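You operate a simulated robot arm through the tools that you are given. There is no shell and no other tool. Be economical: measure what you need, move in short steps, check, and stop when the job is done.

Carry out the task below with a simulated robot arm. There is one attempt and no reset: what you move stays moved.

TASK
Open caster 2 for a mould check: lock off, case out, carrier up.
Fine: isolator off and yellow slider to LOCK before a hand goes in; the matrix case lies on the galley bracket before the carrier rises, or it would slide off.
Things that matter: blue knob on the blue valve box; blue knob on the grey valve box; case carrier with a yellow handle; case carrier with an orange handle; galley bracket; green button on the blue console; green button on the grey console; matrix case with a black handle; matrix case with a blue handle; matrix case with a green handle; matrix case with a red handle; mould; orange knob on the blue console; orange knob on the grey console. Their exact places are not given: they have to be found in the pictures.

It is judged by the outcome, as a careful person would: the job done as asked, and still so three seconds after it is handed in. It fails if anything else is knocked over, pushed out of place, dropped, spilled or broken.

THE ROBOT
A 7-joint arm with a two-finger parallel gripper on a trunk, on a base that drives. Base frame: it is fixed to the floor where the robot stands at the start and does not move with it; the origin is under the middle of the robot, x ahead of it, y to its left, z up. Readings come in m, rad, newtons and seconds.
With the tool pointing down near the work surface it reaches from about 0.38 to 0.88 m from the robot's upright axis, wherever it stands. Its first joint turns from -2.897 to 2.897 rad. Places, roughly: blue knob on the blue valve box [0.5, -0.2, 0.6]; blue knob on the grey valve box [4.2, 1.2, 0.6]; case carrier with a yellow handle [3.9, -0.1, 1.1]; case carrier with an orange handle [1.4, 0.8, 1.1]; galley bracket [1.5, 1.3, 0.9]; green button on the blue console [0.8, 0.4, 0.7]; green button on the grey console [4, 1, 0.7]; matrix case with a black handle [4.25, 0.75, 1]; matrix case with a blue handle [1.5, 0.75, 1]; matrix case with a green handle [5.5, 2.25, 0.75]; matrix case with a red handle [3.75, 0, 1]; mould [1.5, 0.75, 1]; orange knob on the blue console [0.7, 0.1, 0.6]; orange knob on the grey console [3.9, 0.8, 0.6]; red button on the blue console [0.7, 0.4, 0.7]; red button on the grey console [3.9, 1, 0.7]. Payload 3.43 kg.
The TCP is the grasp point between the finger pads, 0.034 m short of the fingertips. In the tool frame z runs along the fingers and y along their closing line. Largest opening 0.128 m; finger width 0.024, thickness 0.012; the body of the gripper, 0.048 by 0.13 m, starts 0.096 m behind the TCP.
Orientation is told as [roll, pitch, yaw] about the base's x, y, z axes, in that order, counted from this pose: with the fingers straight down and closing along the base's y, the tool's x points along the base's -x, its y along +y and its z along -z.

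THE INTERFACE
- The arm moves only by the tool move_arm. Its argument "plan" is one flat list of numbers, 7 for each row, row after row: the shift along the tool's x, y, z in cm, then the turn, a rotation vector about the tool's x, y, z in rad, then the gripper command, from -1 (shut) to 1 (fully open), values between in proportion. In form: [tx, ty, tz, wx, wy, wz, grip, tx, ty, tz, wx, wy, wz, grip, ...]. A call has 1 to 12 rows; each row shifts and turns the commanded pose from where the row before left it, along the tool's axes as they then stand. Each row takes 0.2 s and may step no farther than 0.05 m and 0.15 rad from the row before; otherwise, or with a gripper value out of range, the whole call is refused. Where a pose cannot be reached the arm comes as near as it can. A force on the tool above 90 N (or 10 N above the force at the start of the call, whichever is more), or a blocked arm, ends the call early, and 0.2 s more pass. The fingers move at their own pace (about 0.153 m/s each) and stop on an object; they squeeze with about 22 N. The grip force told is the motor's: it shows also when the fingers shut on nothing. Time passes only in rows, and 0.2 s behind the last, so rows that do not move let the fingers close. The reply holds the time, the measured pose of the TCP, the force on the tool along the base axes, the opening and the grip force, in the units named above and with some noise, with the torque about the TCP (base axes, N m) and any sound that the robot's microphone picked up, and new pictures: "show" is both (left out), scene, wrist or none.
- Cameras (640 x 400 px; columns grow to the right, rows downward): "scene" is now at [0.1706, 0.0049, 1.538]; the picture's right is [0.08, -1.00, -0.00], its down [-0.87, -0.07, -0.48] and it looks along [0.48, 0.04, -0.88] (base axes); focal length 258 px, centre (320, 200). "wrist" rides on the gripper at [0.076, -0.011, -0.16] in the tool frame; the picture's right is [0.15, 0.99, 0.00], its down [-0.88, 0.13, -0.46] and it looks along [-0.45, 0.07, 0.89] (tool axes); focal length 234 px, centre (320, 200).
- steer(legs): drives the robot by 1 to 6 legs, each [ahead, turn to the left] in m and rad, along the robot's own axes; the way and the turn of a leg run together, so that a leg with both is an arc; at most 1.5 m and 3.142 rad a leg. The arm and the cameras ride along, it lands a little off, and it stops where it bumps. It gives what a move gives, and a new picture of the scene camera.
- aim_head(pan, tilt): turns the head with the scene camera to pan (to the left, within 2.304 rad either way) and tilt (down, from -0.506 to 1.204), counted from straight ahead of the robot. It gives what a move gives, and a new picture of the scene camera.
- point_at(camera, pixels): for up to 12 pixels [column, row] of the newest picture of that camera ("zoom" is the newest enlarged one), the place [x, y, z] in the base frame of the surface seen there, good to about 0.003 m. No time passes.
- zoom(camera, box): a new picture of the part [left, top, right, bottom] of that camera's present view, enlarged. No time passes.
- hand_in(): hands the job in; it is judged then, once.

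Go step by step. Measure first, check grasps and placings, and put right what went wrong. The budget is 80 turns and 260 pictures, counting those below and the enlarged ones. Unless the task says otherwise, let go and move clear before handing in, and close with one line.

The tools are called by a JSON object that holds its "api" and its "payload". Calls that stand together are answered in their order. move_arm: Moves the arm, as the interface text tells. Its arguments: {"type":"object","properties":{"plan":{"type":"array","items":{"type":"number"}},"show":{"type":"string","enum":["both","scene","wrist","none"]}},"required":["plan"]} The other tools are called the same way: steer (legs) drives the base; aim_head (pan, tilt) turns the head that bears the scene camera; point_at (camera, pixels) gives the place of the surface under pixels of a picture; zoom (camera, box) takes an enlarged picture of a part of a camera's view; hand_in () hands the job in.

At the start:

```text
t: 0.0
position: [0.7437, -0.2063, 0.8991]
tool_rot: [-0.001, 0.0, -0.001]
ft_force: [-0.1, -0.1, 0.6]
wrist_torque: [0.01, -0.04, 0.02]
width: 0.1283
grip_force: 0.0
robot x, y, heading: [0.0002, -0.0011, 0.0]
head pan, tilt: [0.08, 1.066]
```

scene: 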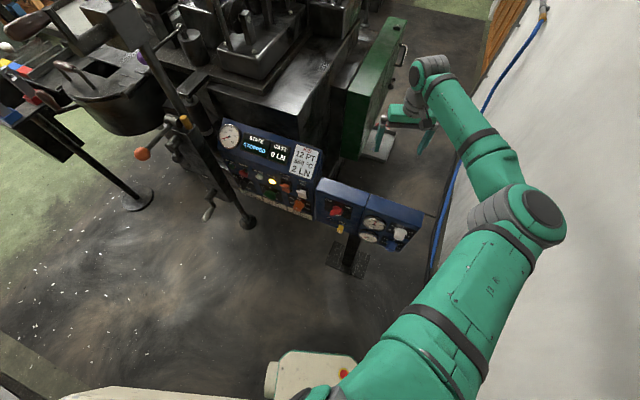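
wrist: 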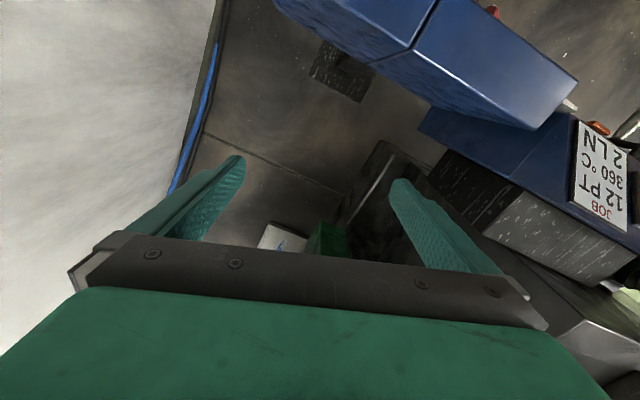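

The first picture shows the blue console (about 265,165) and blue valve box (365,210) near a caster. I look around with the head to find which caster is number 2.

{"api": "aim_head", "payload": {"pan": 0.3, "tilt": 0.5}}

{"api": "zoom", "payload": {"camera": "scene", "box": [160, 0, 480, 200]}}

{"api": "aim_head", "payload": {"pan": 0.3, "tilt": 0.1}}

```text
t: 1.0
position: [0.7433, -0.206, 0.8983]
tool_rot: [0.001, -0.001, 0.0]
ft_force: [0.0, 0.2, 0.5]
wrist_torque: [-0.02, 0.01, -0.01]
width: 0.128
grip_force: 0.0
robot x, y, heading: [0.0003, -0.0023, 0.002]
head pan, tilt: [0.3, 0.499]
```

scene: 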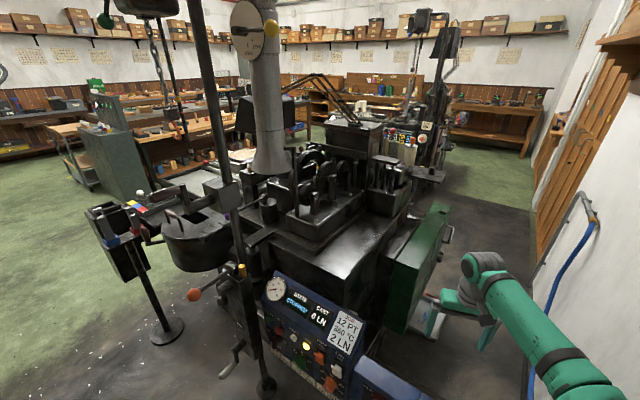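

```text
2.00 times, centred on (320, 100) of scene
```

zoom: 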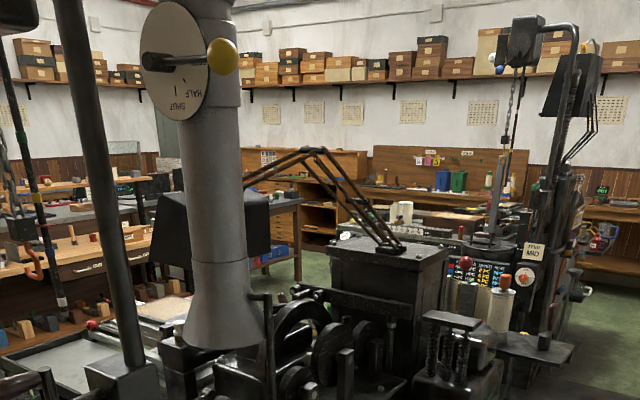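

```text
t: 1.9
position: [0.7445, -0.206, 0.8982]
tool_rot: [0.0, 0.001, -0.001]
ft_force: [-0.2, 0.7, 0.5]
wrist_torque: [-0.02, -0.03, 0.03]
width: 0.1279
grip_force: 0.0
robot x, y, heading: [-0.0002, 0.0011, 0.006]
head pan, tilt: [0.3, 0.099]
```

scene: 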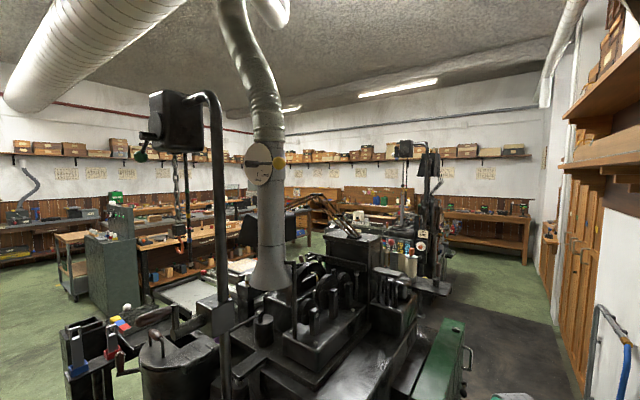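

Two casters are visible, near (blue console) and far (~400,240). I look for number plates.

{"api": "zoom", "payload": {"camera": "scene", "box": [330, 130, 490, 300]}}

{"api": "zoom", "payload": {"camera": "scene", "box": [50, 80, 290, 400]}}

{"api": "aim_head", "payload": {"pan": 0.3, "tilt": 0.85}}

{"api": "zoom", "payload": {"camera": "scene", "box": [220, 130, 500, 330]}}

{"api": "zoom", "payload": {"camera": "scene", "box": [20, 40, 260, 240]}}

```text
2.35 times, centred on (410, 215) of scene
```

zoom: 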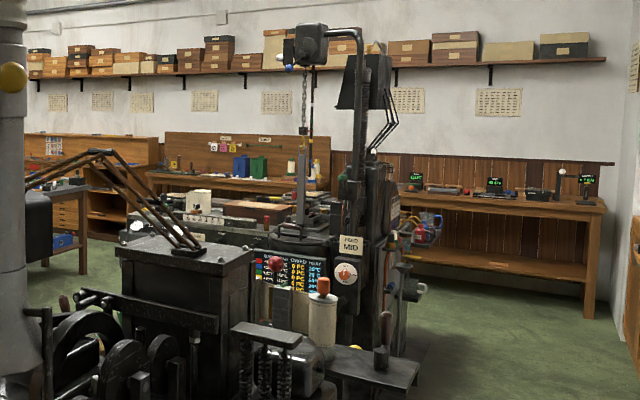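

```text
1.25 times, centred on (170, 240) of scene
```

zoom: 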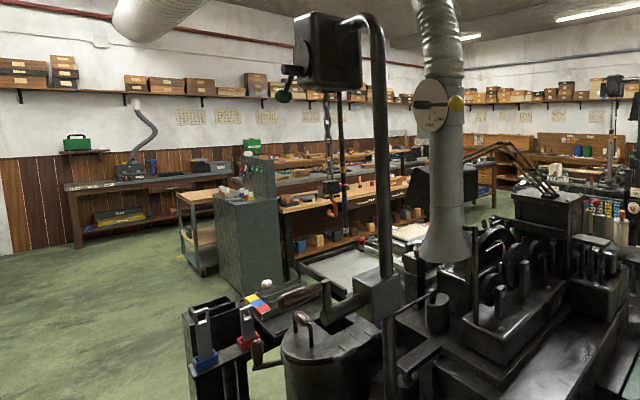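

```text
t: 3.0
position: [0.7438, -0.2065, 0.8992]
tool_rot: [0.001, 0.0, 0.0]
ft_force: [0.0, 0.5, -1.1]
wrist_torque: [-0.03, 0.01, -0.01]
width: 0.1279
grip_force: 0.0
robot x, y, heading: [0.0023, -0.0051, -0.0]
head pan, tilt: [0.3, 0.85]
```

scene: 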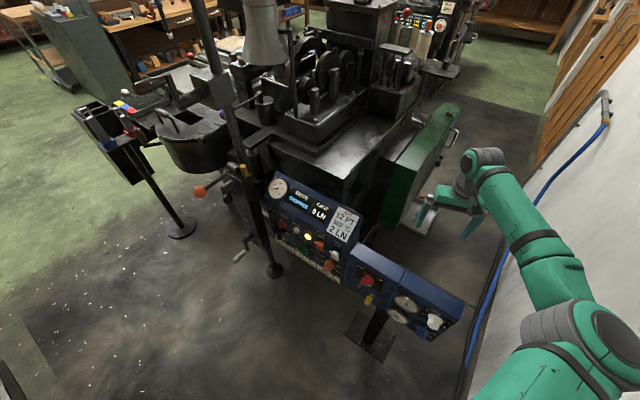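

```text
2.00 times, centred on (360, 230) of scene
```

zoom: 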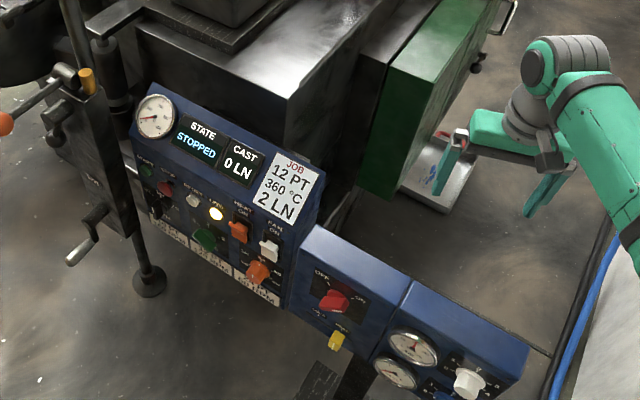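

```text
2.00 times, centred on (140, 140) of scene
```

zoom: 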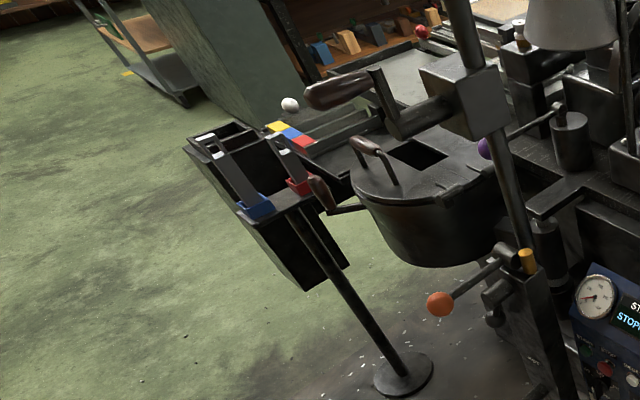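

I zoom tighter on the console, isolator and surroundings for labels and a caster number.

{"api": "zoom", "payload": {"camera": "scene", "box": [260, 170, 370, 290]}}

{"api": "zoom", "payload": {"camera": "scene", "box": [340, 250, 470, 340]}}

{"api": "aim_head", "payload": {"pan": 0.5, "tilt": 0.4}}

{"api": "zoom", "payload": {"camera": "scene", "box": [320, 120, 560, 270]}}

{"api": "zoom", "payload": {"camera": "scene", "box": [150, 150, 390, 300]}}

```text
3.33 times, centred on (315, 230) of scene
```

zoom: 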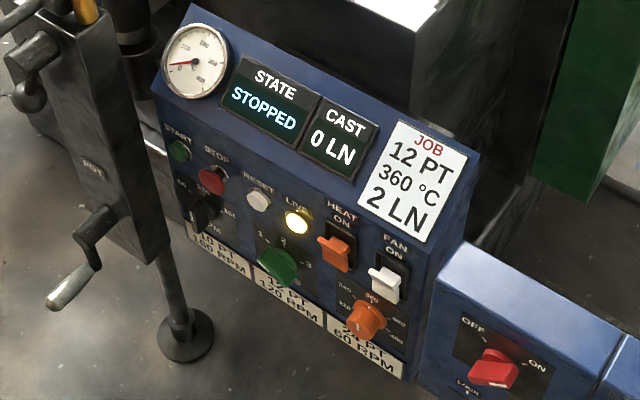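

```text
4.44 times, centred on (405, 295) of scene
```

zoom: 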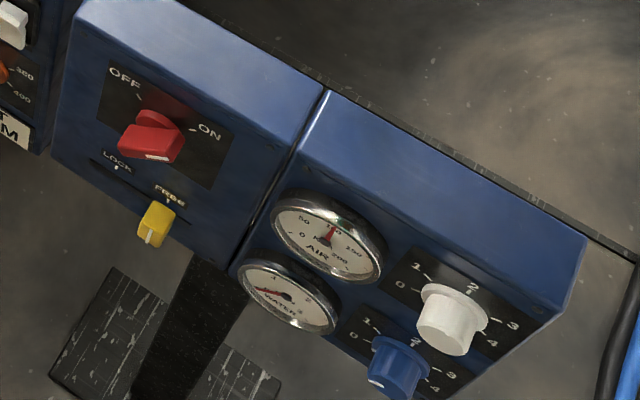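

```text
t: 3.9
position: [0.7433, -0.2061, 0.8984]
tool_rot: [0.0, -0.001, -0.002]
ft_force: [-0.3, 0.0, -0.2]
wrist_torque: [0.02, 0.0, -0.03]
width: 0.1279
grip_force: 0.0
robot x, y, heading: [-0.0008, 0.0015, 0.003]
head pan, tilt: [0.499, 0.4]
```

scene: 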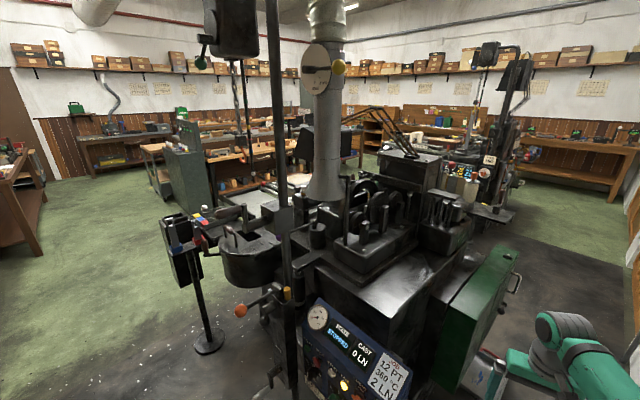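

```text
2.67 times, centred on (440, 195) of scene
```

zoom: 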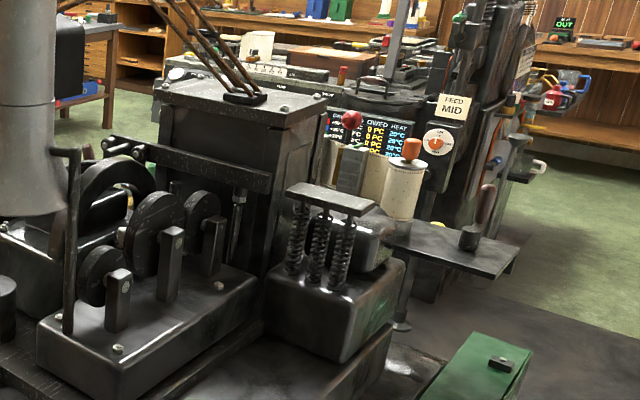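

```text
2.67 times, centred on (270, 225) of scene
```

zoom: 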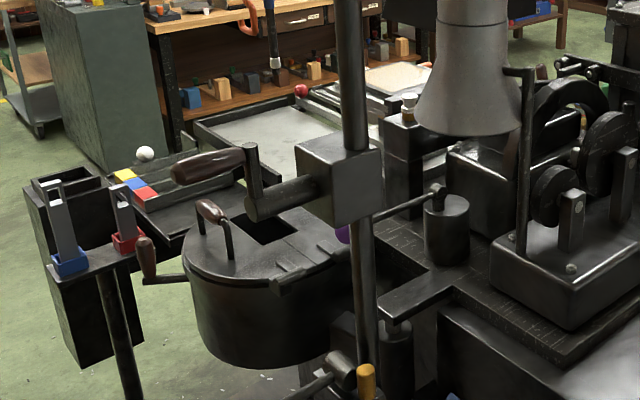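

I measure key spots in the current picture.

{"api": "point_at", "payload": {"camera": "scene", "pixels": [[240, 310], [286, 292], [240, 245], [345, 230], [400, 240], [440, 225], [325, 185], [200, 218], [172, 245], [318, 318], [455, 165], [322, 230]]}}

{"api": "aim_head", "payload": {"pan": 0.5, "tilt": 0.75}}

{"api": "zoom", "payload": {"camera": "scene", "box": [260, 0, 500, 150]}}

```text
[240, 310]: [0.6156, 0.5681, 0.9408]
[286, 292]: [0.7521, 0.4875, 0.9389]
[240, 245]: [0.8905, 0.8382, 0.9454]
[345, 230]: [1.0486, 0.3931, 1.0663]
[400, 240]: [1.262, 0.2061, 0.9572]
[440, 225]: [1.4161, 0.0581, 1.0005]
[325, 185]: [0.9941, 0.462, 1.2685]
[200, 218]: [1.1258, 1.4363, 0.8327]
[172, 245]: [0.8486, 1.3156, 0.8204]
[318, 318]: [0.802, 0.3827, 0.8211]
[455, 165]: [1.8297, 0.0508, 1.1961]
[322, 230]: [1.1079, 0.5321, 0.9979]
```

```text
t: 4.7
position: [0.7436, -0.2058, 0.8991]
tool_rot: [0.0, 0.001, -0.001]
ft_force: [-0.2, -0.7, 0.4]
wrist_torque: [0.01, 0.03, 0.02]
width: 0.128
grip_force: 0.0
robot x, y, heading: [0.0007, 0.0006, 0.001]
head pan, tilt: [0.499, 0.75]
```

scene: 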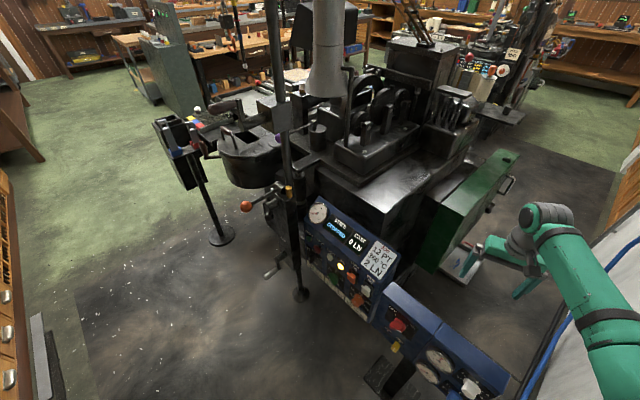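

```text
2.67 times, centred on (380, 75) of scene
```

zoom: 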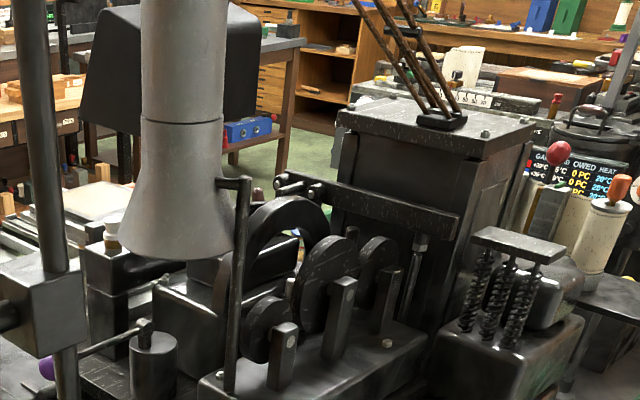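

I look around wider for number signs and free floor before driving.

{"api": "aim_head", "payload": {"pan": 1.4, "tilt": 0.4}}

{"api": "aim_head", "payload": {"pan": 0.3, "tilt": -0.4}}

{"api": "aim_head", "payload": {"pan": 2.3, "tilt": 0.5}}

{"api": "aim_head", "payload": {"pan": -2.3, "tilt": 0.5}}

```text
t: 5.9
position: [0.7438, -0.2055, 0.899]
tool_rot: [0.001, 0.0, 0.0]
ft_force: [-1.0, -0.1, -0.2]
wrist_torque: [-0.01, -0.02, 0.03]
width: 0.1282
grip_force: 0.0
robot x, y, heading: [-0.0047, -0.0006, -0.001]
head pan, tilt: [1.4, 0.4]
```

scene: 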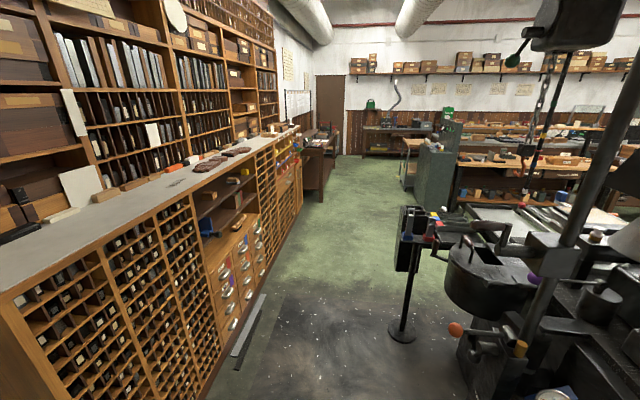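

```text
t: 7.2
position: [0.7434, -0.2059, 0.8987]
tool_rot: [-0.001, -0.001, 0.0]
ft_force: [0.7, -0.1, -0.2]
wrist_torque: [0.01, 0.01, -0.03]
width: 0.1281
grip_force: 0.1
robot x, y, heading: [-0.0027, -0.0038, -0.003]
head pan, tilt: [0.3, -0.4]
```

scene: 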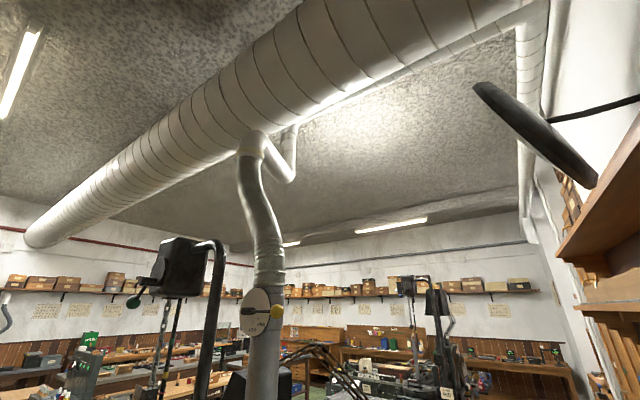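

```text
t: 9.1
position: [0.7443, -0.2066, 0.8986]
tool_rot: [-0.002, 0.0, 0.0]
ft_force: [0.1, 0.7, 0.1]
wrist_torque: [0.03, 0.02, 0.01]
width: 0.1281
grip_force: 0.1
robot x, y, heading: [0.0011, -0.0017, -0.002]
head pan, tilt: [2.3, 0.499]
```

scene: 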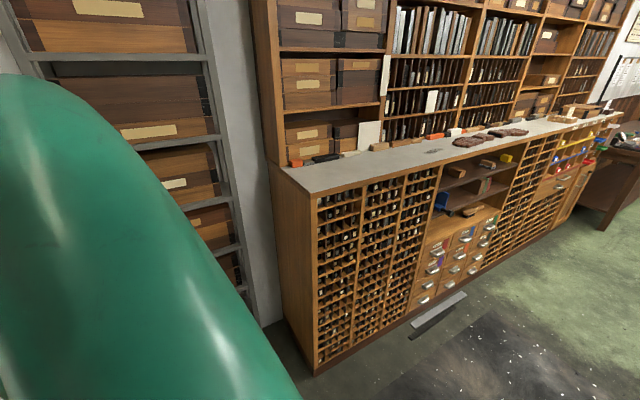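

```text
t: 12.8
position: [0.7428, -0.2058, 0.8992]
tool_rot: [0.001, -0.002, 0.0]
ft_force: [0.3, -0.4, -0.7]
wrist_torque: [-0.03, 0.0, 0.01]
width: 0.1281
grip_force: 0.1
robot x, y, heading: [0.0006, -0.0027, -0.005]
head pan, tilt: [-2.3, 0.499]
```

scene: 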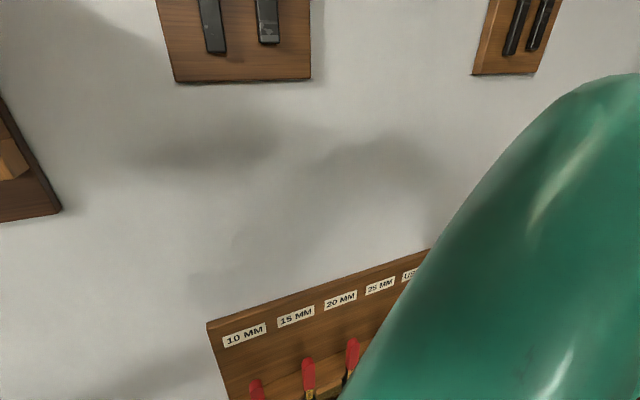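

The cabinet is on the rear left; I measure how much floor there is before driving.

{"api": "aim_head", "payload": {"pan": 1.9, "tilt": 0.8}}

{"api": "point_at", "payload": {"camera": "scene", "pixels": [[150, 300], [250, 250], [330, 200], [400, 150], [450, 100], [330, 240], [300, 300], [200, 350]]}}

{"api": "aim_head", "payload": {"pan": 0.9, "tilt": 0.6}}

{"api": "point_at", "payload": {"camera": "scene", "pixels": [[320, 300], [200, 200], [300, 150], [360, 230], [420, 150], [480, 220], [450, 130], [250, 120]]}}

{"api": "zoom", "payload": {"camera": "scene", "box": [340, 60, 580, 210]}}

```text
t: 16.2
position: [0.744, -0.2062, 0.898]
tool_rot: [-0.001, 0.001, -0.001]
ft_force: [0.5, -0.2, 0.6]
wrist_torque: [0.02, -0.03, 0.02]
width: 0.1278
grip_force: 0.0
robot x, y, heading: [0.0006, 0.0017, 0.001]
head pan, tilt: [1.901, 0.799]
```

scene: 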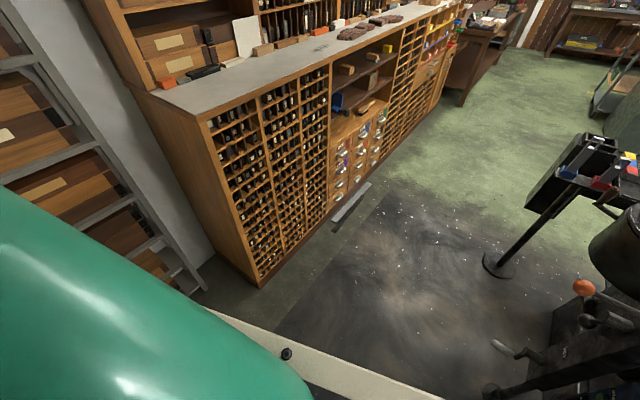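

```text
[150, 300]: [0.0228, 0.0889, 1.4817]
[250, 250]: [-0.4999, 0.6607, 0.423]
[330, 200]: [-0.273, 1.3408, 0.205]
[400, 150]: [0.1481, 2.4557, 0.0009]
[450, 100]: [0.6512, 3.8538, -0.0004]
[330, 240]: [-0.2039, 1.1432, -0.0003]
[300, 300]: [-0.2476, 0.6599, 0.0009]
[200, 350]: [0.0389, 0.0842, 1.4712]
```

```text
t: 17.5
position: [0.7432, -0.2056, 0.8982]
tool_rot: [0.0, 0.0, -0.001]
ft_force: [0.0, -0.2, -0.4]
wrist_torque: [0.05, 0.01, 0.0]
width: 0.128
grip_force: 0.1
robot x, y, heading: [0.0028, -0.0009, -0.006]
head pan, tilt: [0.901, 0.6]
```

scene: 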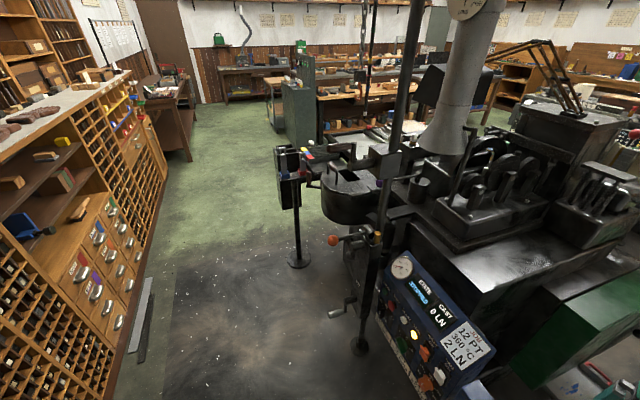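

```text
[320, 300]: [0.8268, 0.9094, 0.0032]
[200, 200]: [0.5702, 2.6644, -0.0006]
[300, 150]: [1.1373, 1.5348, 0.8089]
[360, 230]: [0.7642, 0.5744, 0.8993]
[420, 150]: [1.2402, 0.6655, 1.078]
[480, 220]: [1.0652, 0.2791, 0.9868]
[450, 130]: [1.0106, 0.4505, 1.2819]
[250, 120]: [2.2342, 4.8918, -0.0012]
```

```text
2.67 times, centred on (460, 135) of scene
```

zoom: 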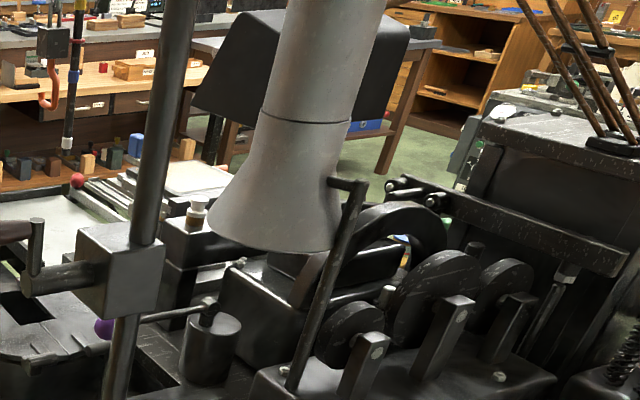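

Floor corridor is free from x≈-0.3 to 0.6. I retract the arm and turn left to survey the mould side.

{"api": "move_arm", "payload": {"plan": [5, 0, -3, 0, 0, 0, -1, 5, 0, -3, 0, 0, 0, -1, 5, 0, -3, 0, 0, 0, -1, 5, 0, -3, 0, 0, 0, -1, 5, 0, -3, 0, 0, 0, -1, 5, 0, 0, 0, 0, 0, -1], "show": "none"}}

{"api": "steer", "payload": {"legs": [[0, 1.5]]}}

```text
refused: row 1 steps farther than a row can; nothing moved
```

```text
t: 18.9
position: [0.7651, -0.1096, 0.8979]
tool_rot: [0.0, 0.0, 0.128]
ft_force: [0.1, 0.4, 0.9]
wrist_torque: [0.01, 0.02, 0.0]
width: 0.1278
grip_force: 0.1
robot x, y, heading: [0.0063, 0.0029, 0.123]
head pan, tilt: [0.901, 0.6]
stopped in leg 1: the robot was blocked; the commanded pose is now the measured one
```

scene: 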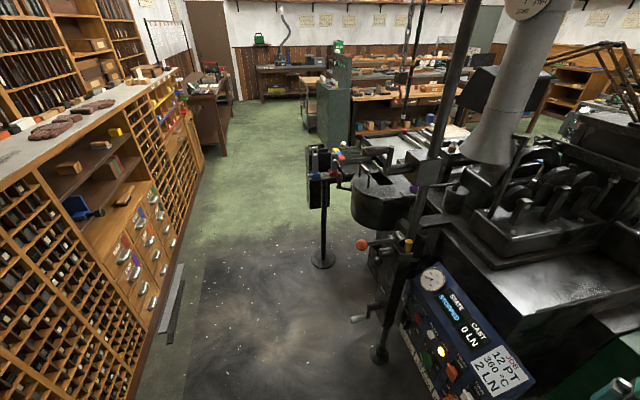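

My shift was too big per row and the turn was blocked near heading 0.12. I turn back and check nothing was moved.

{"api": "steer", "payload": {"legs": [[0, -0.12]]}}

{"api": "aim_head", "payload": {"pan": 0.0, "tilt": 0.9}}

```text
t: 19.9
position: [0.7455, -0.1988, 0.8988]
tool_rot: [0.003, -0.001, 0.009]
ft_force: [-0.7, -0.7, 0.5]
wrist_torque: [0.0, 0.0, -0.01]
width: 0.1281
grip_force: 0.1
robot x, y, heading: [0.0017, 0.0003, 0.004]
head pan, tilt: [0.901, 0.6]
```

scene: 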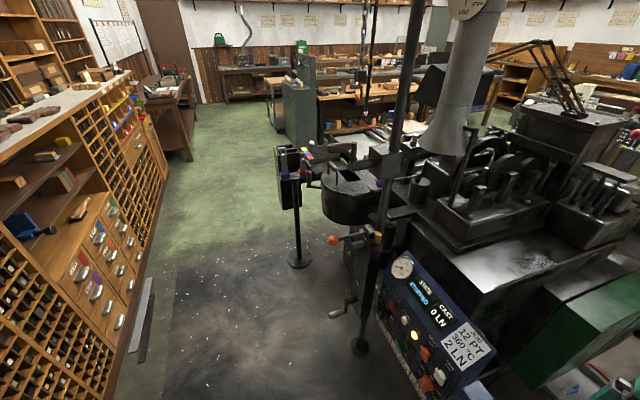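

```text
t: 21.1
position: [0.7466, -0.2006, 0.899]
tool_rot: [0.001, 0.001, 0.008]
ft_force: [-1.2, 0.1, 1.1]
wrist_torque: [-0.02, 0.0, 0.03]
width: 0.1278
grip_force: 0.1
robot x, y, heading: [0.0025, 0.0035, 0.004]
head pan, tilt: [0.0, 0.901]
```

scene: 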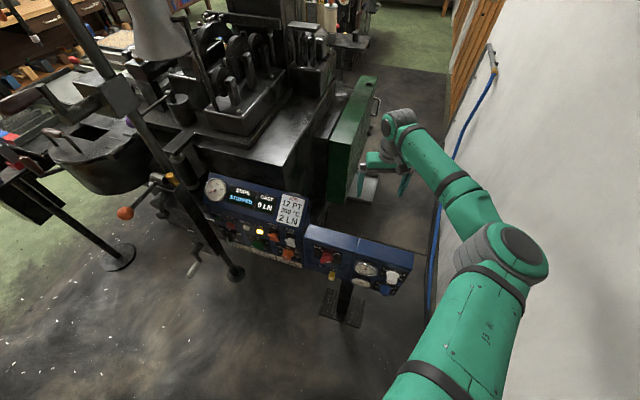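

Everything looks undisturbed. I retract the arm in smaller steps, up and back.

{"api": "move_arm", "payload": {"plan": [4, 0, -2, 0, 0, 0, -1, 4, 0, -2, 0, 0, 0, -1, 4, 0, -2, 0, 0, 0, -1, 4, 0, -2, 0, 0, 0, -1, 4, 0, -2, 0, 0, 0, -1, 4, 0, -2, 0, 0, 0, -1, 4, 0, -2, 0, 0, 0, -1, 4, 0, -2, 0, 0, 0, -1], "show": "scene"}}

{"api": "zoom", "payload": {"camera": "scene", "box": [300, 220, 420, 300]}}

```text
t: 22.9
position: [0.4231, -0.2019, 1.0556]
tool_rot: [0.0, -0.001, 0.009]
ft_force: [0.0, -0.3, 0.4]
wrist_torque: [0.03, 0.03, 0.01]
width: 0.0
grip_force: 22.0
robot x, y, heading: [-0.0029, -0.0004, 0.008]
head pan, tilt: [0.0, 0.901]
```

scene: 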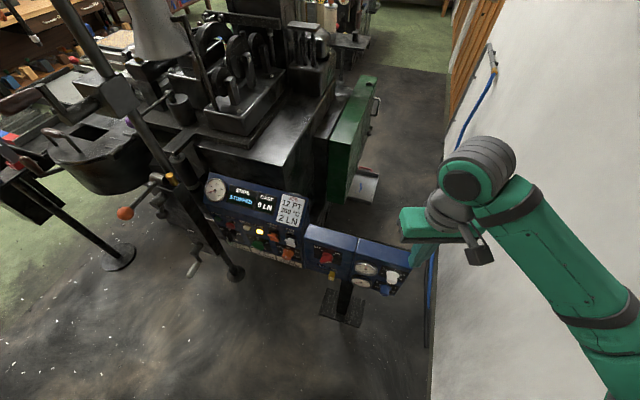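

```text
5.00 times, centred on (360, 260) of scene
```

zoom: 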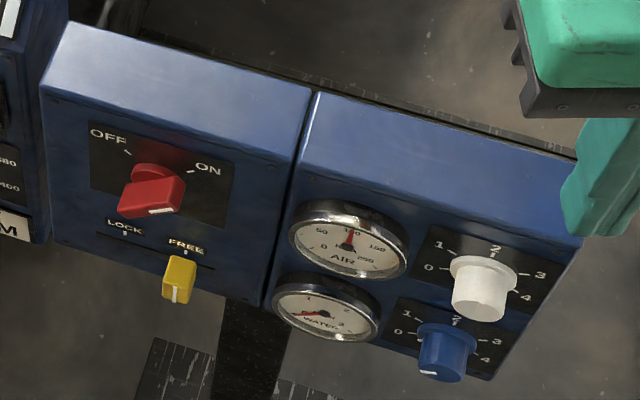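

Arm tucked. Turn left.

{"api": "steer", "payload": {"legs": [[0, 1.57]]}}

```text
t: 24.4
position: [0.4463, -0.1498, 1.0556]
tool_rot: [-0.002, 0.0, 0.134]
ft_force: [0.0, 0.7, 0.0]
wrist_torque: [0.0, -0.01, 0.02]
width: 0.0
grip_force: 22.2
robot x, y, heading: [-0.0031, -0.0007, 0.122]
head pan, tilt: [0.0, 0.901]
stopped in leg 1: the robot was blocked; the commanded pose is now the measured one
```

scene: 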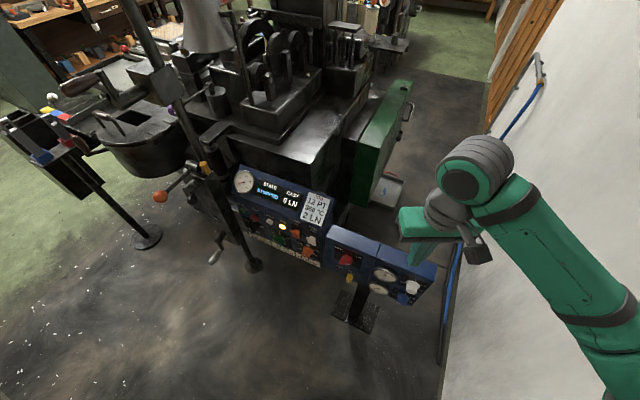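

Both times it stopped at heading ≈0.12, so the base itself touches something. I look down to find what.

{"api": "aim_head", "payload": {"pan": 0.0, "tilt": 1.2}}

{"api": "point_at", "payload": {"camera": "scene", "pixels": [[320, 350], [250, 380], [360, 230], [375, 260], [440, 250], [400, 330], [300, 390], [200, 380], [150, 300], [520, 120]]}}

{"api": "aim_head", "payload": {"pan": -1.3, "tilt": 1.0}}

{"api": "aim_head", "payload": {"pan": 2.3, "tilt": 1.1}}

```text
t: 25.1
position: [0.4455, -0.1496, 1.0562]
tool_rot: [0.002, 0.0, 0.132]
ft_force: [0.5, 0.1, 0.0]
wrist_torque: [-0.02, 0.01, 0.0]
width: 0.0
grip_force: 22.1
robot x, y, heading: [-0.0013, -0.0003, 0.121]
head pan, tilt: [0.0, 1.201]
```

scene: 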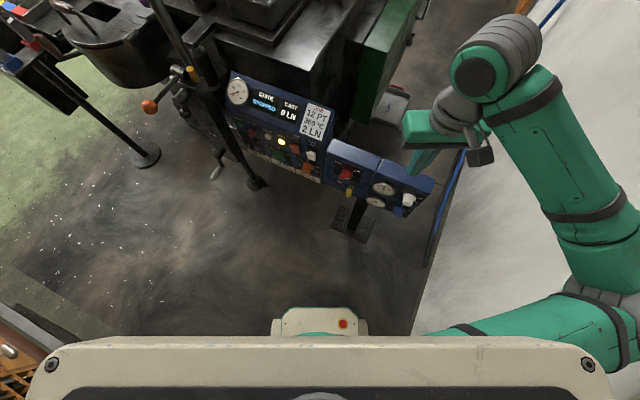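

```text
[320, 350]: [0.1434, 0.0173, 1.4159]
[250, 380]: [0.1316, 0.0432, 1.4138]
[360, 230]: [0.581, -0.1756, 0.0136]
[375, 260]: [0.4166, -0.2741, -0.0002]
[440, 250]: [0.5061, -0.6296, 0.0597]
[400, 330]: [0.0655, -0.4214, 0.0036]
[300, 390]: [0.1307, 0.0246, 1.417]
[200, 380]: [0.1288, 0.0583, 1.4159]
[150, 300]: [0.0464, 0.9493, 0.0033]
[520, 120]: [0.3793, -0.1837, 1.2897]
```

```text
t: 26.6
position: [0.4445, -0.1489, 1.0562]
tool_rot: [0.0, 0.0, 0.132]
ft_force: [-0.5, -0.4, -0.1]
wrist_torque: [-0.02, -0.03, 0.01]
width: 0.0
grip_force: 22.2
robot x, y, heading: [-0.0011, -0.0009, 0.126]
head pan, tilt: [-1.3, 1.0]
```

scene: 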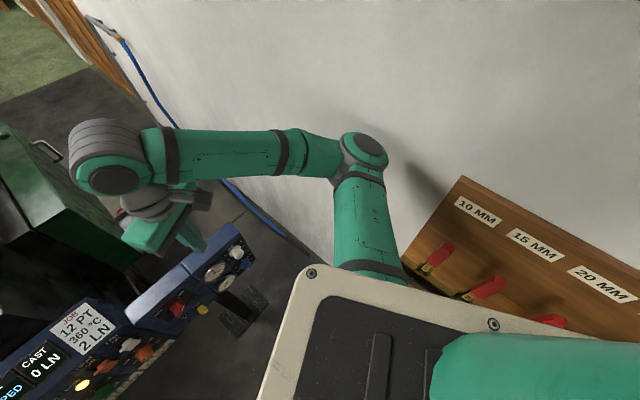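

```text
t: 29.6
position: [0.4458, -0.1503, 1.0567]
tool_rot: [0.001, 0.0, 0.133]
ft_force: [-0.1, -0.9, 0.8]
wrist_torque: [0.0, 0.02, 0.01]
width: 0.0001
grip_force: 22.1
robot x, y, heading: [-0.0007, -0.0008, 0.119]
head pan, tilt: [2.3, 1.1]
```

scene: 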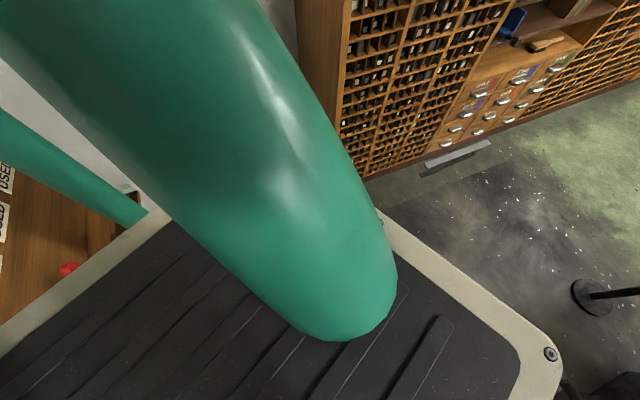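

The base's right rear is probably against the tool board at the wall. I try a gentle arc ahead-left instead.

{"api": "steer", "payload": {"legs": [[0.12, 0.0], [0.1, 0.5]]}}

{"api": "aim_head", "payload": {"pan": 0.0, "tilt": 1.15}}

```text
t: 32.5
position: [0.687, 0.1362, 1.0548]
tool_rot: [0.009, 0.003, 0.633]
ft_force: [1.5, -0.4, -0.7]
wrist_torque: [0.1, 0.2, 0.01]
width: 0.0002
grip_force: 22.8
robot x, y, heading: [0.2219, 0.0559, 0.596]
head pan, tilt: [2.3, 1.1]
```

scene: 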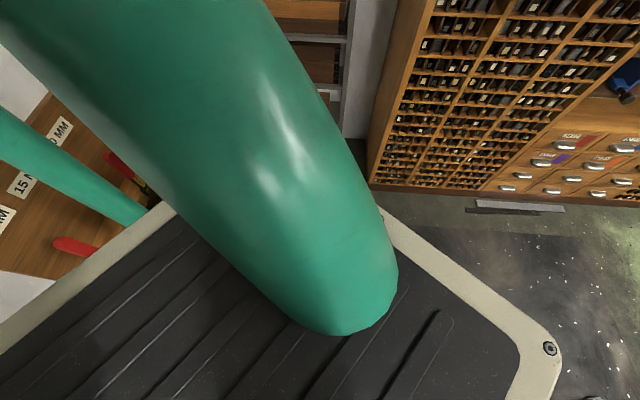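

```text
t: 34.6
position: [0.6839, 0.1365, 1.0541]
tool_rot: [0.005, 0.001, 0.636]
ft_force: [0.5, -0.9, 0.0]
wrist_torque: [-0.02, 0.01, 0.06]
width: 0.0
grip_force: 22.4
robot x, y, heading: [0.2215, 0.052, 0.597]
head pan, tilt: [0.0, 1.15]
```

scene: 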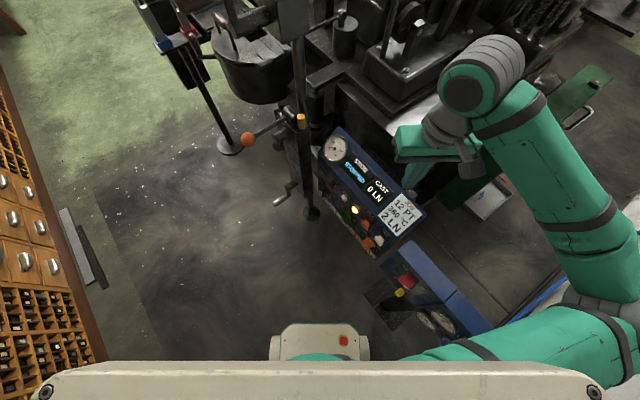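

That worked. Continue turning left to face +y.

{"api": "steer", "payload": {"legs": [[0, 1.1]]}}

```text
t: 35.4
position: [0.6843, 0.14, 1.0533]
tool_rot: [0.005, 0.002, 0.639]
ft_force: [0.3, 0.4, 0.6]
wrist_torque: [-0.02, 0.05, -0.02]
width: 0.0
grip_force: 21.7
robot x, y, heading: [0.2236, 0.0561, 0.595]
head pan, tilt: [0.0, 1.15]
stopped in leg 1: the robot was blocked; the commanded pose is now the measured one
```

scene: 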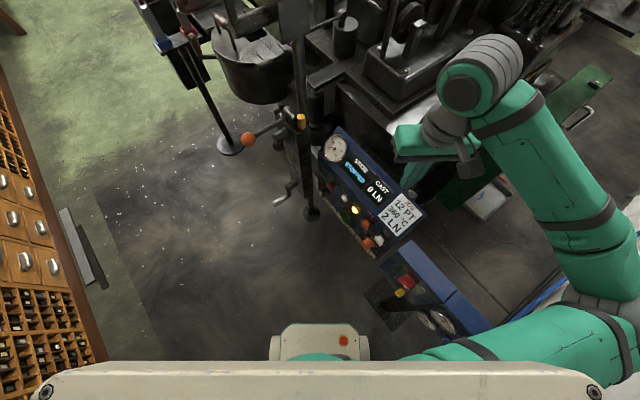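

Now the right front likely meets the isolator box. Back off a little, then turn.

{"api": "steer", "payload": {"legs": [[-0.1, 0.1], [0.0, 0.9]]}}

```text
t: 36.4
position: [0.6838, 0.1518, 1.0543]
tool_rot: [0.005, 0.001, 0.663]
ft_force: [-0.4, -0.1, -0.2]
wrist_torque: [0.02, 0.01, -0.02]
width: 0.0
grip_force: 21.3
robot x, y, heading: [0.2207, 0.0526, 0.601]
head pan, tilt: [0.0, 1.15]
stopped in leg 1: the robot was blocked; the commanded pose is now the measured one
```

scene: 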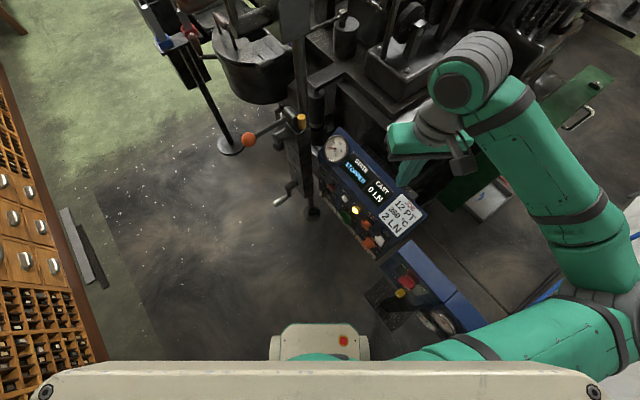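

The arm moved slightly against something, maybe the elbow. I measure the elbow's place and the base's surroundings.

{"api": "point_at", "payload": {"camera": "scene", "pixels": [[600, 280], [540, 320], [450, 345], [450, 310], [410, 265], [560, 170], [320, 340], [600, 240]]}}

{"api": "aim_head", "payload": {"pan": -1.2, "tilt": 0.9}}

{"api": "aim_head", "payload": {"pan": -2.2, "tilt": 1.0}}

```text
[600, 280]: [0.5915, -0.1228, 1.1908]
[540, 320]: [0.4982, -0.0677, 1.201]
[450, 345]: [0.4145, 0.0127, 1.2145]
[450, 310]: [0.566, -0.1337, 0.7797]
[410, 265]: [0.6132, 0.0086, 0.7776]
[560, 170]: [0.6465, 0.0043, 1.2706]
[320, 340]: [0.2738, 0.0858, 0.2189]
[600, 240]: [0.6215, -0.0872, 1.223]
```

```text
t: 37.8
position: [0.6836, 0.1512, 1.0548]
tool_rot: [0.007, -0.001, 0.665]
ft_force: [-1.5, 0.7, -0.3]
wrist_torque: [-0.03, 0.01, 0.01]
width: 0.0
grip_force: 22.3
robot x, y, heading: [0.2221, 0.0509, 0.607]
head pan, tilt: [-1.201, 0.901]
```

scene: 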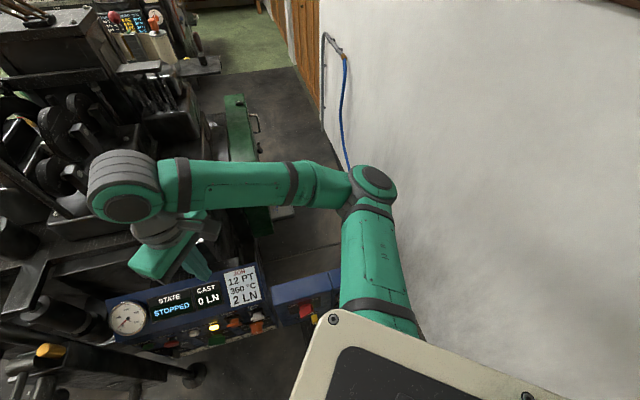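

```text
t: 39.0
position: [0.6836, 0.1527, 1.0537]
tool_rot: [0.006, 0.001, 0.663]
ft_force: [0.1, 0.4, 0.9]
wrist_torque: [0.02, -0.01, 0.01]
width: 0.0
grip_force: 22.4
robot x, y, heading: [0.2209, 0.0545, 0.607]
head pan, tilt: [-2.201, 1.0]
```

scene: 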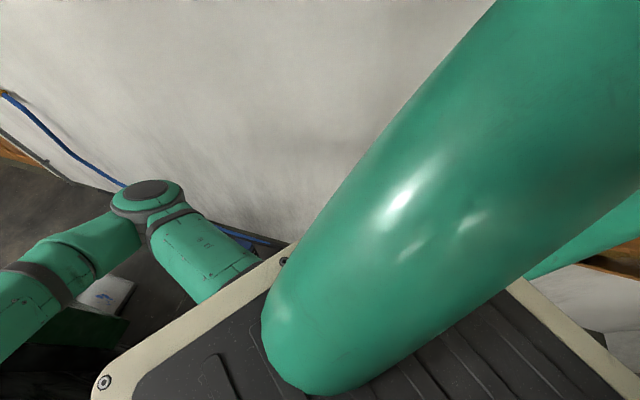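

There is a link behind the robot near the wall board. I measure these.

{"api": "point_at", "payload": {"camera": "scene", "pixels": [[300, 100], [600, 240], [620, 255], [600, 310], [530, 290], [630, 345], [450, 200], [200, 210]]}}

{"api": "aim_head", "payload": {"pan": 2.3, "tilt": 0.7}}

{"api": "point_at", "payload": {"camera": "scene", "pixels": [[50, 100], [50, 200], [100, 330], [20, 250], [330, 150], [400, 250], [250, 200], [130, 350]]}}

```text
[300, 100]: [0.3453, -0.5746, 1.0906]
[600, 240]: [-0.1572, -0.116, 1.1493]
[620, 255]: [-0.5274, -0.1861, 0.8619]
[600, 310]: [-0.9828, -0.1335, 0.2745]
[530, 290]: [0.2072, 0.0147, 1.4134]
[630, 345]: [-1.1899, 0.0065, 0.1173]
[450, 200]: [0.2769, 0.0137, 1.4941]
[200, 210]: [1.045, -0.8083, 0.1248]
```

```text
t: 42.6
position: [0.6826, 0.1531, 1.0548]
tool_rot: [0.005, 0.0, 0.668]
ft_force: [0.5, -0.4, 0.4]
wrist_torque: [0.01, 0.0, 0.01]
width: 0.0003
grip_force: 21.7
robot x, y, heading: [0.2227, 0.0588, 0.607]
head pan, tilt: [2.3, 0.7]
```

scene: 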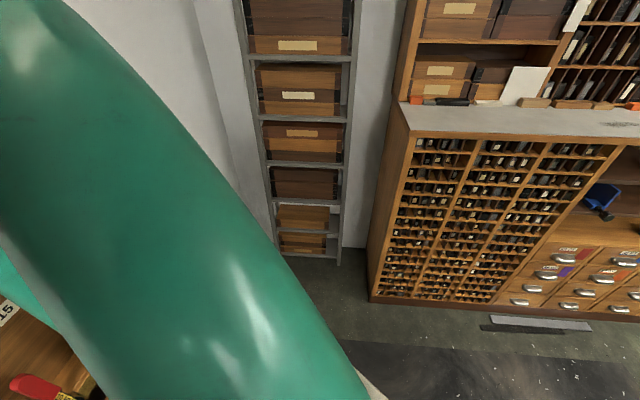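

```text
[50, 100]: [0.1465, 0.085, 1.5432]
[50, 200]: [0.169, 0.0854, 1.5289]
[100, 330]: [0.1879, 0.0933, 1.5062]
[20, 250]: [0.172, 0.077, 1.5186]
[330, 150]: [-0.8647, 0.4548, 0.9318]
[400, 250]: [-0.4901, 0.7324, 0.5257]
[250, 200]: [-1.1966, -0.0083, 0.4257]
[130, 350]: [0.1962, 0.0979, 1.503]
```

The rear of the robot is what meets the wooden bench behind; the front has room. I arc ahead-left in small legs.

{"api": "steer", "payload": {"legs": [[0.08, 0.25], [0.06, 0.35]]}}

{"api": "aim_head", "payload": {"pan": 0.0, "tilt": 1.1}}

```text
t: 45.1
position: [0.6451, 0.4926, 1.0552]
tool_rot: [0.003, 0.0, 1.248]
ft_force: [0.6, 0.2, -0.2]
wrist_torque: [-0.02, -0.03, -0.01]
width: 0.0002
grip_force: 21.6
robot x, y, heading: [0.3128, 0.1589, 1.188]
head pan, tilt: [2.3, 0.7]
```

scene: 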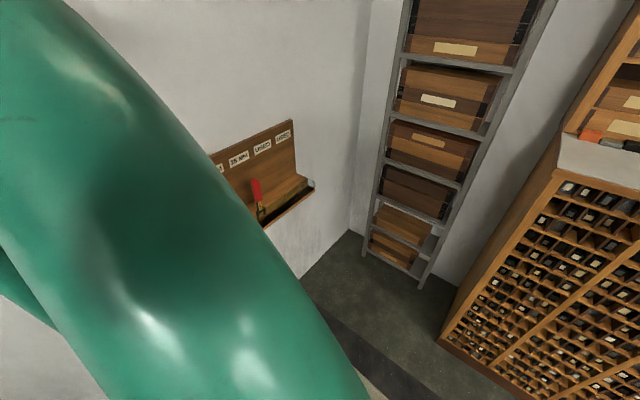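

```text
t: 47.3
position: [0.6431, 0.4926, 1.0551]
tool_rot: [0.006, 0.001, 1.248]
ft_force: [-0.3, -0.2, -0.3]
wrist_torque: [0.02, 0.0, 0.02]
width: 0.0
grip_force: 21.6
robot x, y, heading: [0.3119, 0.1581, 1.187]
head pan, tilt: [0.0, 1.1]
```

scene: 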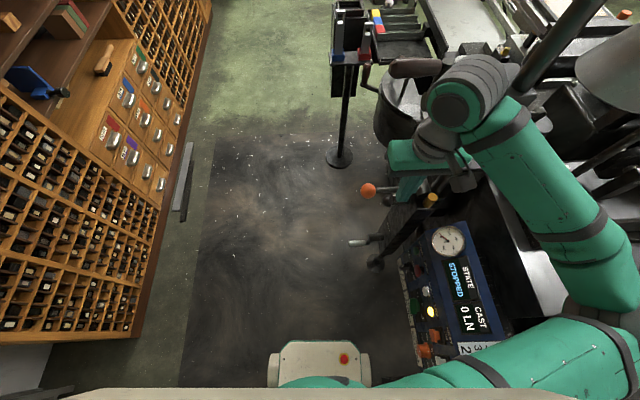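

Clear. I turn left past the column and drive up the corridor.

{"api": "steer", "payload": {"legs": [[0, 0.65], [0.5, 0.0], [0.5, -0.25]]}}

{"api": "aim_head", "payload": {"pan": -0.9, "tilt": 0.6}}

```text
t: 49.1
position: [0.4758, 0.6012, 1.055]
tool_rot: [0.005, 0.001, 1.669]
ft_force: [-0.8, 0.3, 0.0]
wrist_torque: [0.01, -0.02, 0.0]
width: 0.0002
grip_force: 21.2
robot x, y, heading: [0.3129, 0.1552, 1.598]
head pan, tilt: [0.0, 1.1]
stopped in leg 1: the robot was blocked; the commanded pose is now the measured one
```

scene: 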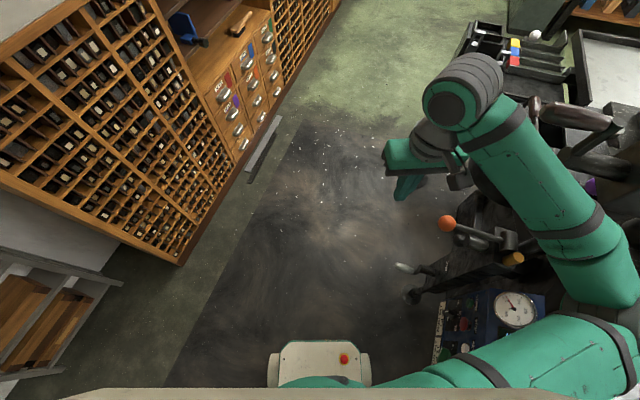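

```text
t: 50.3
position: [0.4771, 0.5997, 1.0545]
tool_rot: [0.005, 0.0, 1.67]
ft_force: [-0.4, -0.2, 0.9]
wrist_torque: [-0.01, 0.01, -0.07]
width: 0.0001
grip_force: 22.2
robot x, y, heading: [0.3129, 0.1604, 1.6]
head pan, tilt: [-0.901, 0.6]
```

scene: 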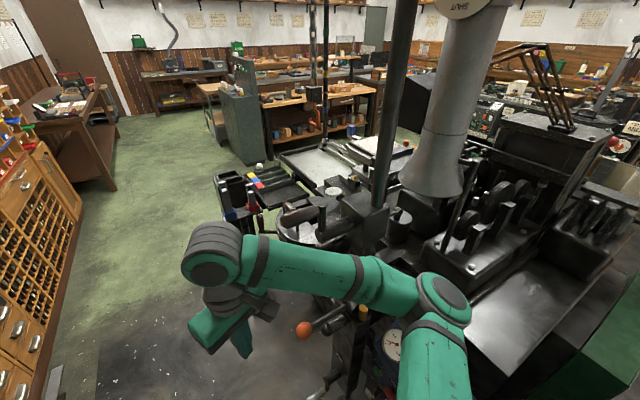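

Elbow is near the column at right. I swing the hand to the robot's left to pull the arm in before driving.

{"api": "move_arm", "payload": {"plan": [0, 4.8, 0, 0, 0, 0, -1, 0, 4.8, 0, 0, 0, 0, -1, 0, 4.8, 0, 0, 0, 0, -1, 0, 4.8, 0, 0, 0, 0, -1, 0, 4.8, 0, 0, 0, 0, -1, 0, 4.8, 0, 0, 0, 0, -1, 0, 4.8, 0, 0, 0, 0, -1, 0, 4.8, 0, 0, 0, 0, -1], "show": "scene"}}

```text
t: 52.1
position: [0.0939, 0.5583, 1.0577]
tool_rot: [0.005, -0.002, 1.668]
ft_force: [1.5, 0.2, 0.8]
wrist_torque: [-0.02, 0.06, -0.03]
width: 0.0
grip_force: 22.4
robot x, y, heading: [0.3134, 0.154, 1.6]
head pan, tilt: [-0.901, 0.6]
```

scene: 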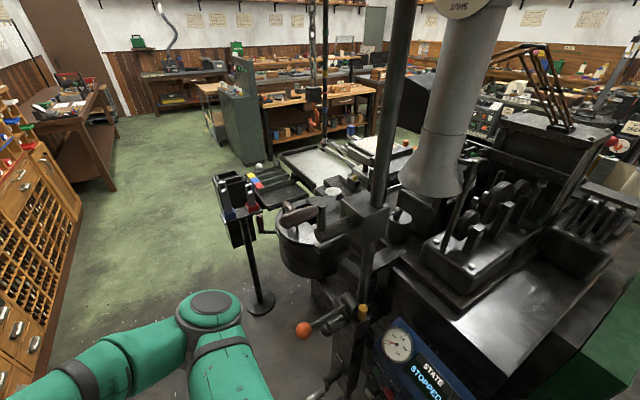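

Arm is now clear. Ahead-left arc, then straighten.

{"api": "steer", "payload": {"legs": [[0.15, 0.3], [0.5, 0.0], [0.3, -0.3]]}}

```text
t: 52.9
position: [0.0914, 0.5592, 1.0578]
tool_rot: [0.006, 0.0, 1.672]
ft_force: [-0.3, -0.9, 0.0]
wrist_torque: [-0.04, -0.02, -0.02]
width: 0.0
grip_force: 22.0
robot x, y, heading: [0.3125, 0.1617, 1.599]
head pan, tilt: [-0.901, 0.6]
stopped in leg 1: the robot was blocked; the commanded pose is now the measured one
```

scene: 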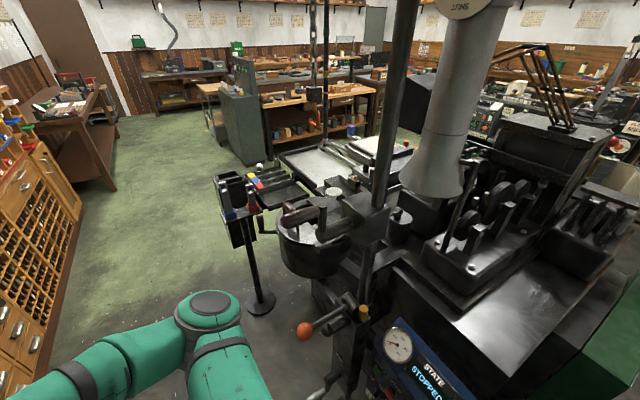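

{"api": "steer", "payload": {"legs": [[0.15, 0.0]]}}

{"api": "aim_head", "payload": {"pan": -1.57, "tilt": 1.2}}

```text
t: 54.3
position: [0.0892, 0.7155, 1.0571]
tool_rot: [0.005, 0.001, 1.671]
ft_force: [1.2, -0.4, 0.0]
wrist_torque: [-0.01, -0.01, 0.02]
width: 0.0
grip_force: 21.9
robot x, y, heading: [0.3085, 0.3148, 1.596]
head pan, tilt: [-0.901, 0.6]
```

scene: 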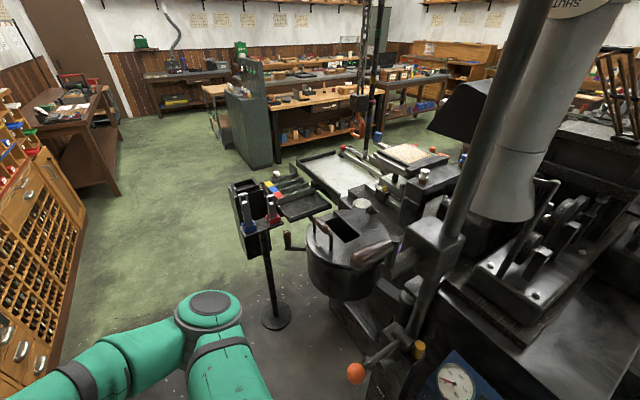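

```text
t: 55.3
position: [0.0896, 0.7158, 1.0576]
tool_rot: [0.005, 0.001, 1.671]
ft_force: [0.2, 0.8, 0.1]
wrist_torque: [-0.02, -0.01, 0.0]
width: 0.0
grip_force: 22.0
robot x, y, heading: [0.3076, 0.3173, 1.593]
head pan, tilt: [-1.571, 1.201]
```

scene: 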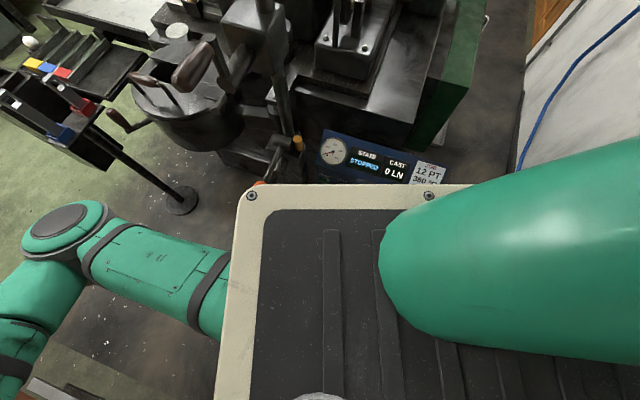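

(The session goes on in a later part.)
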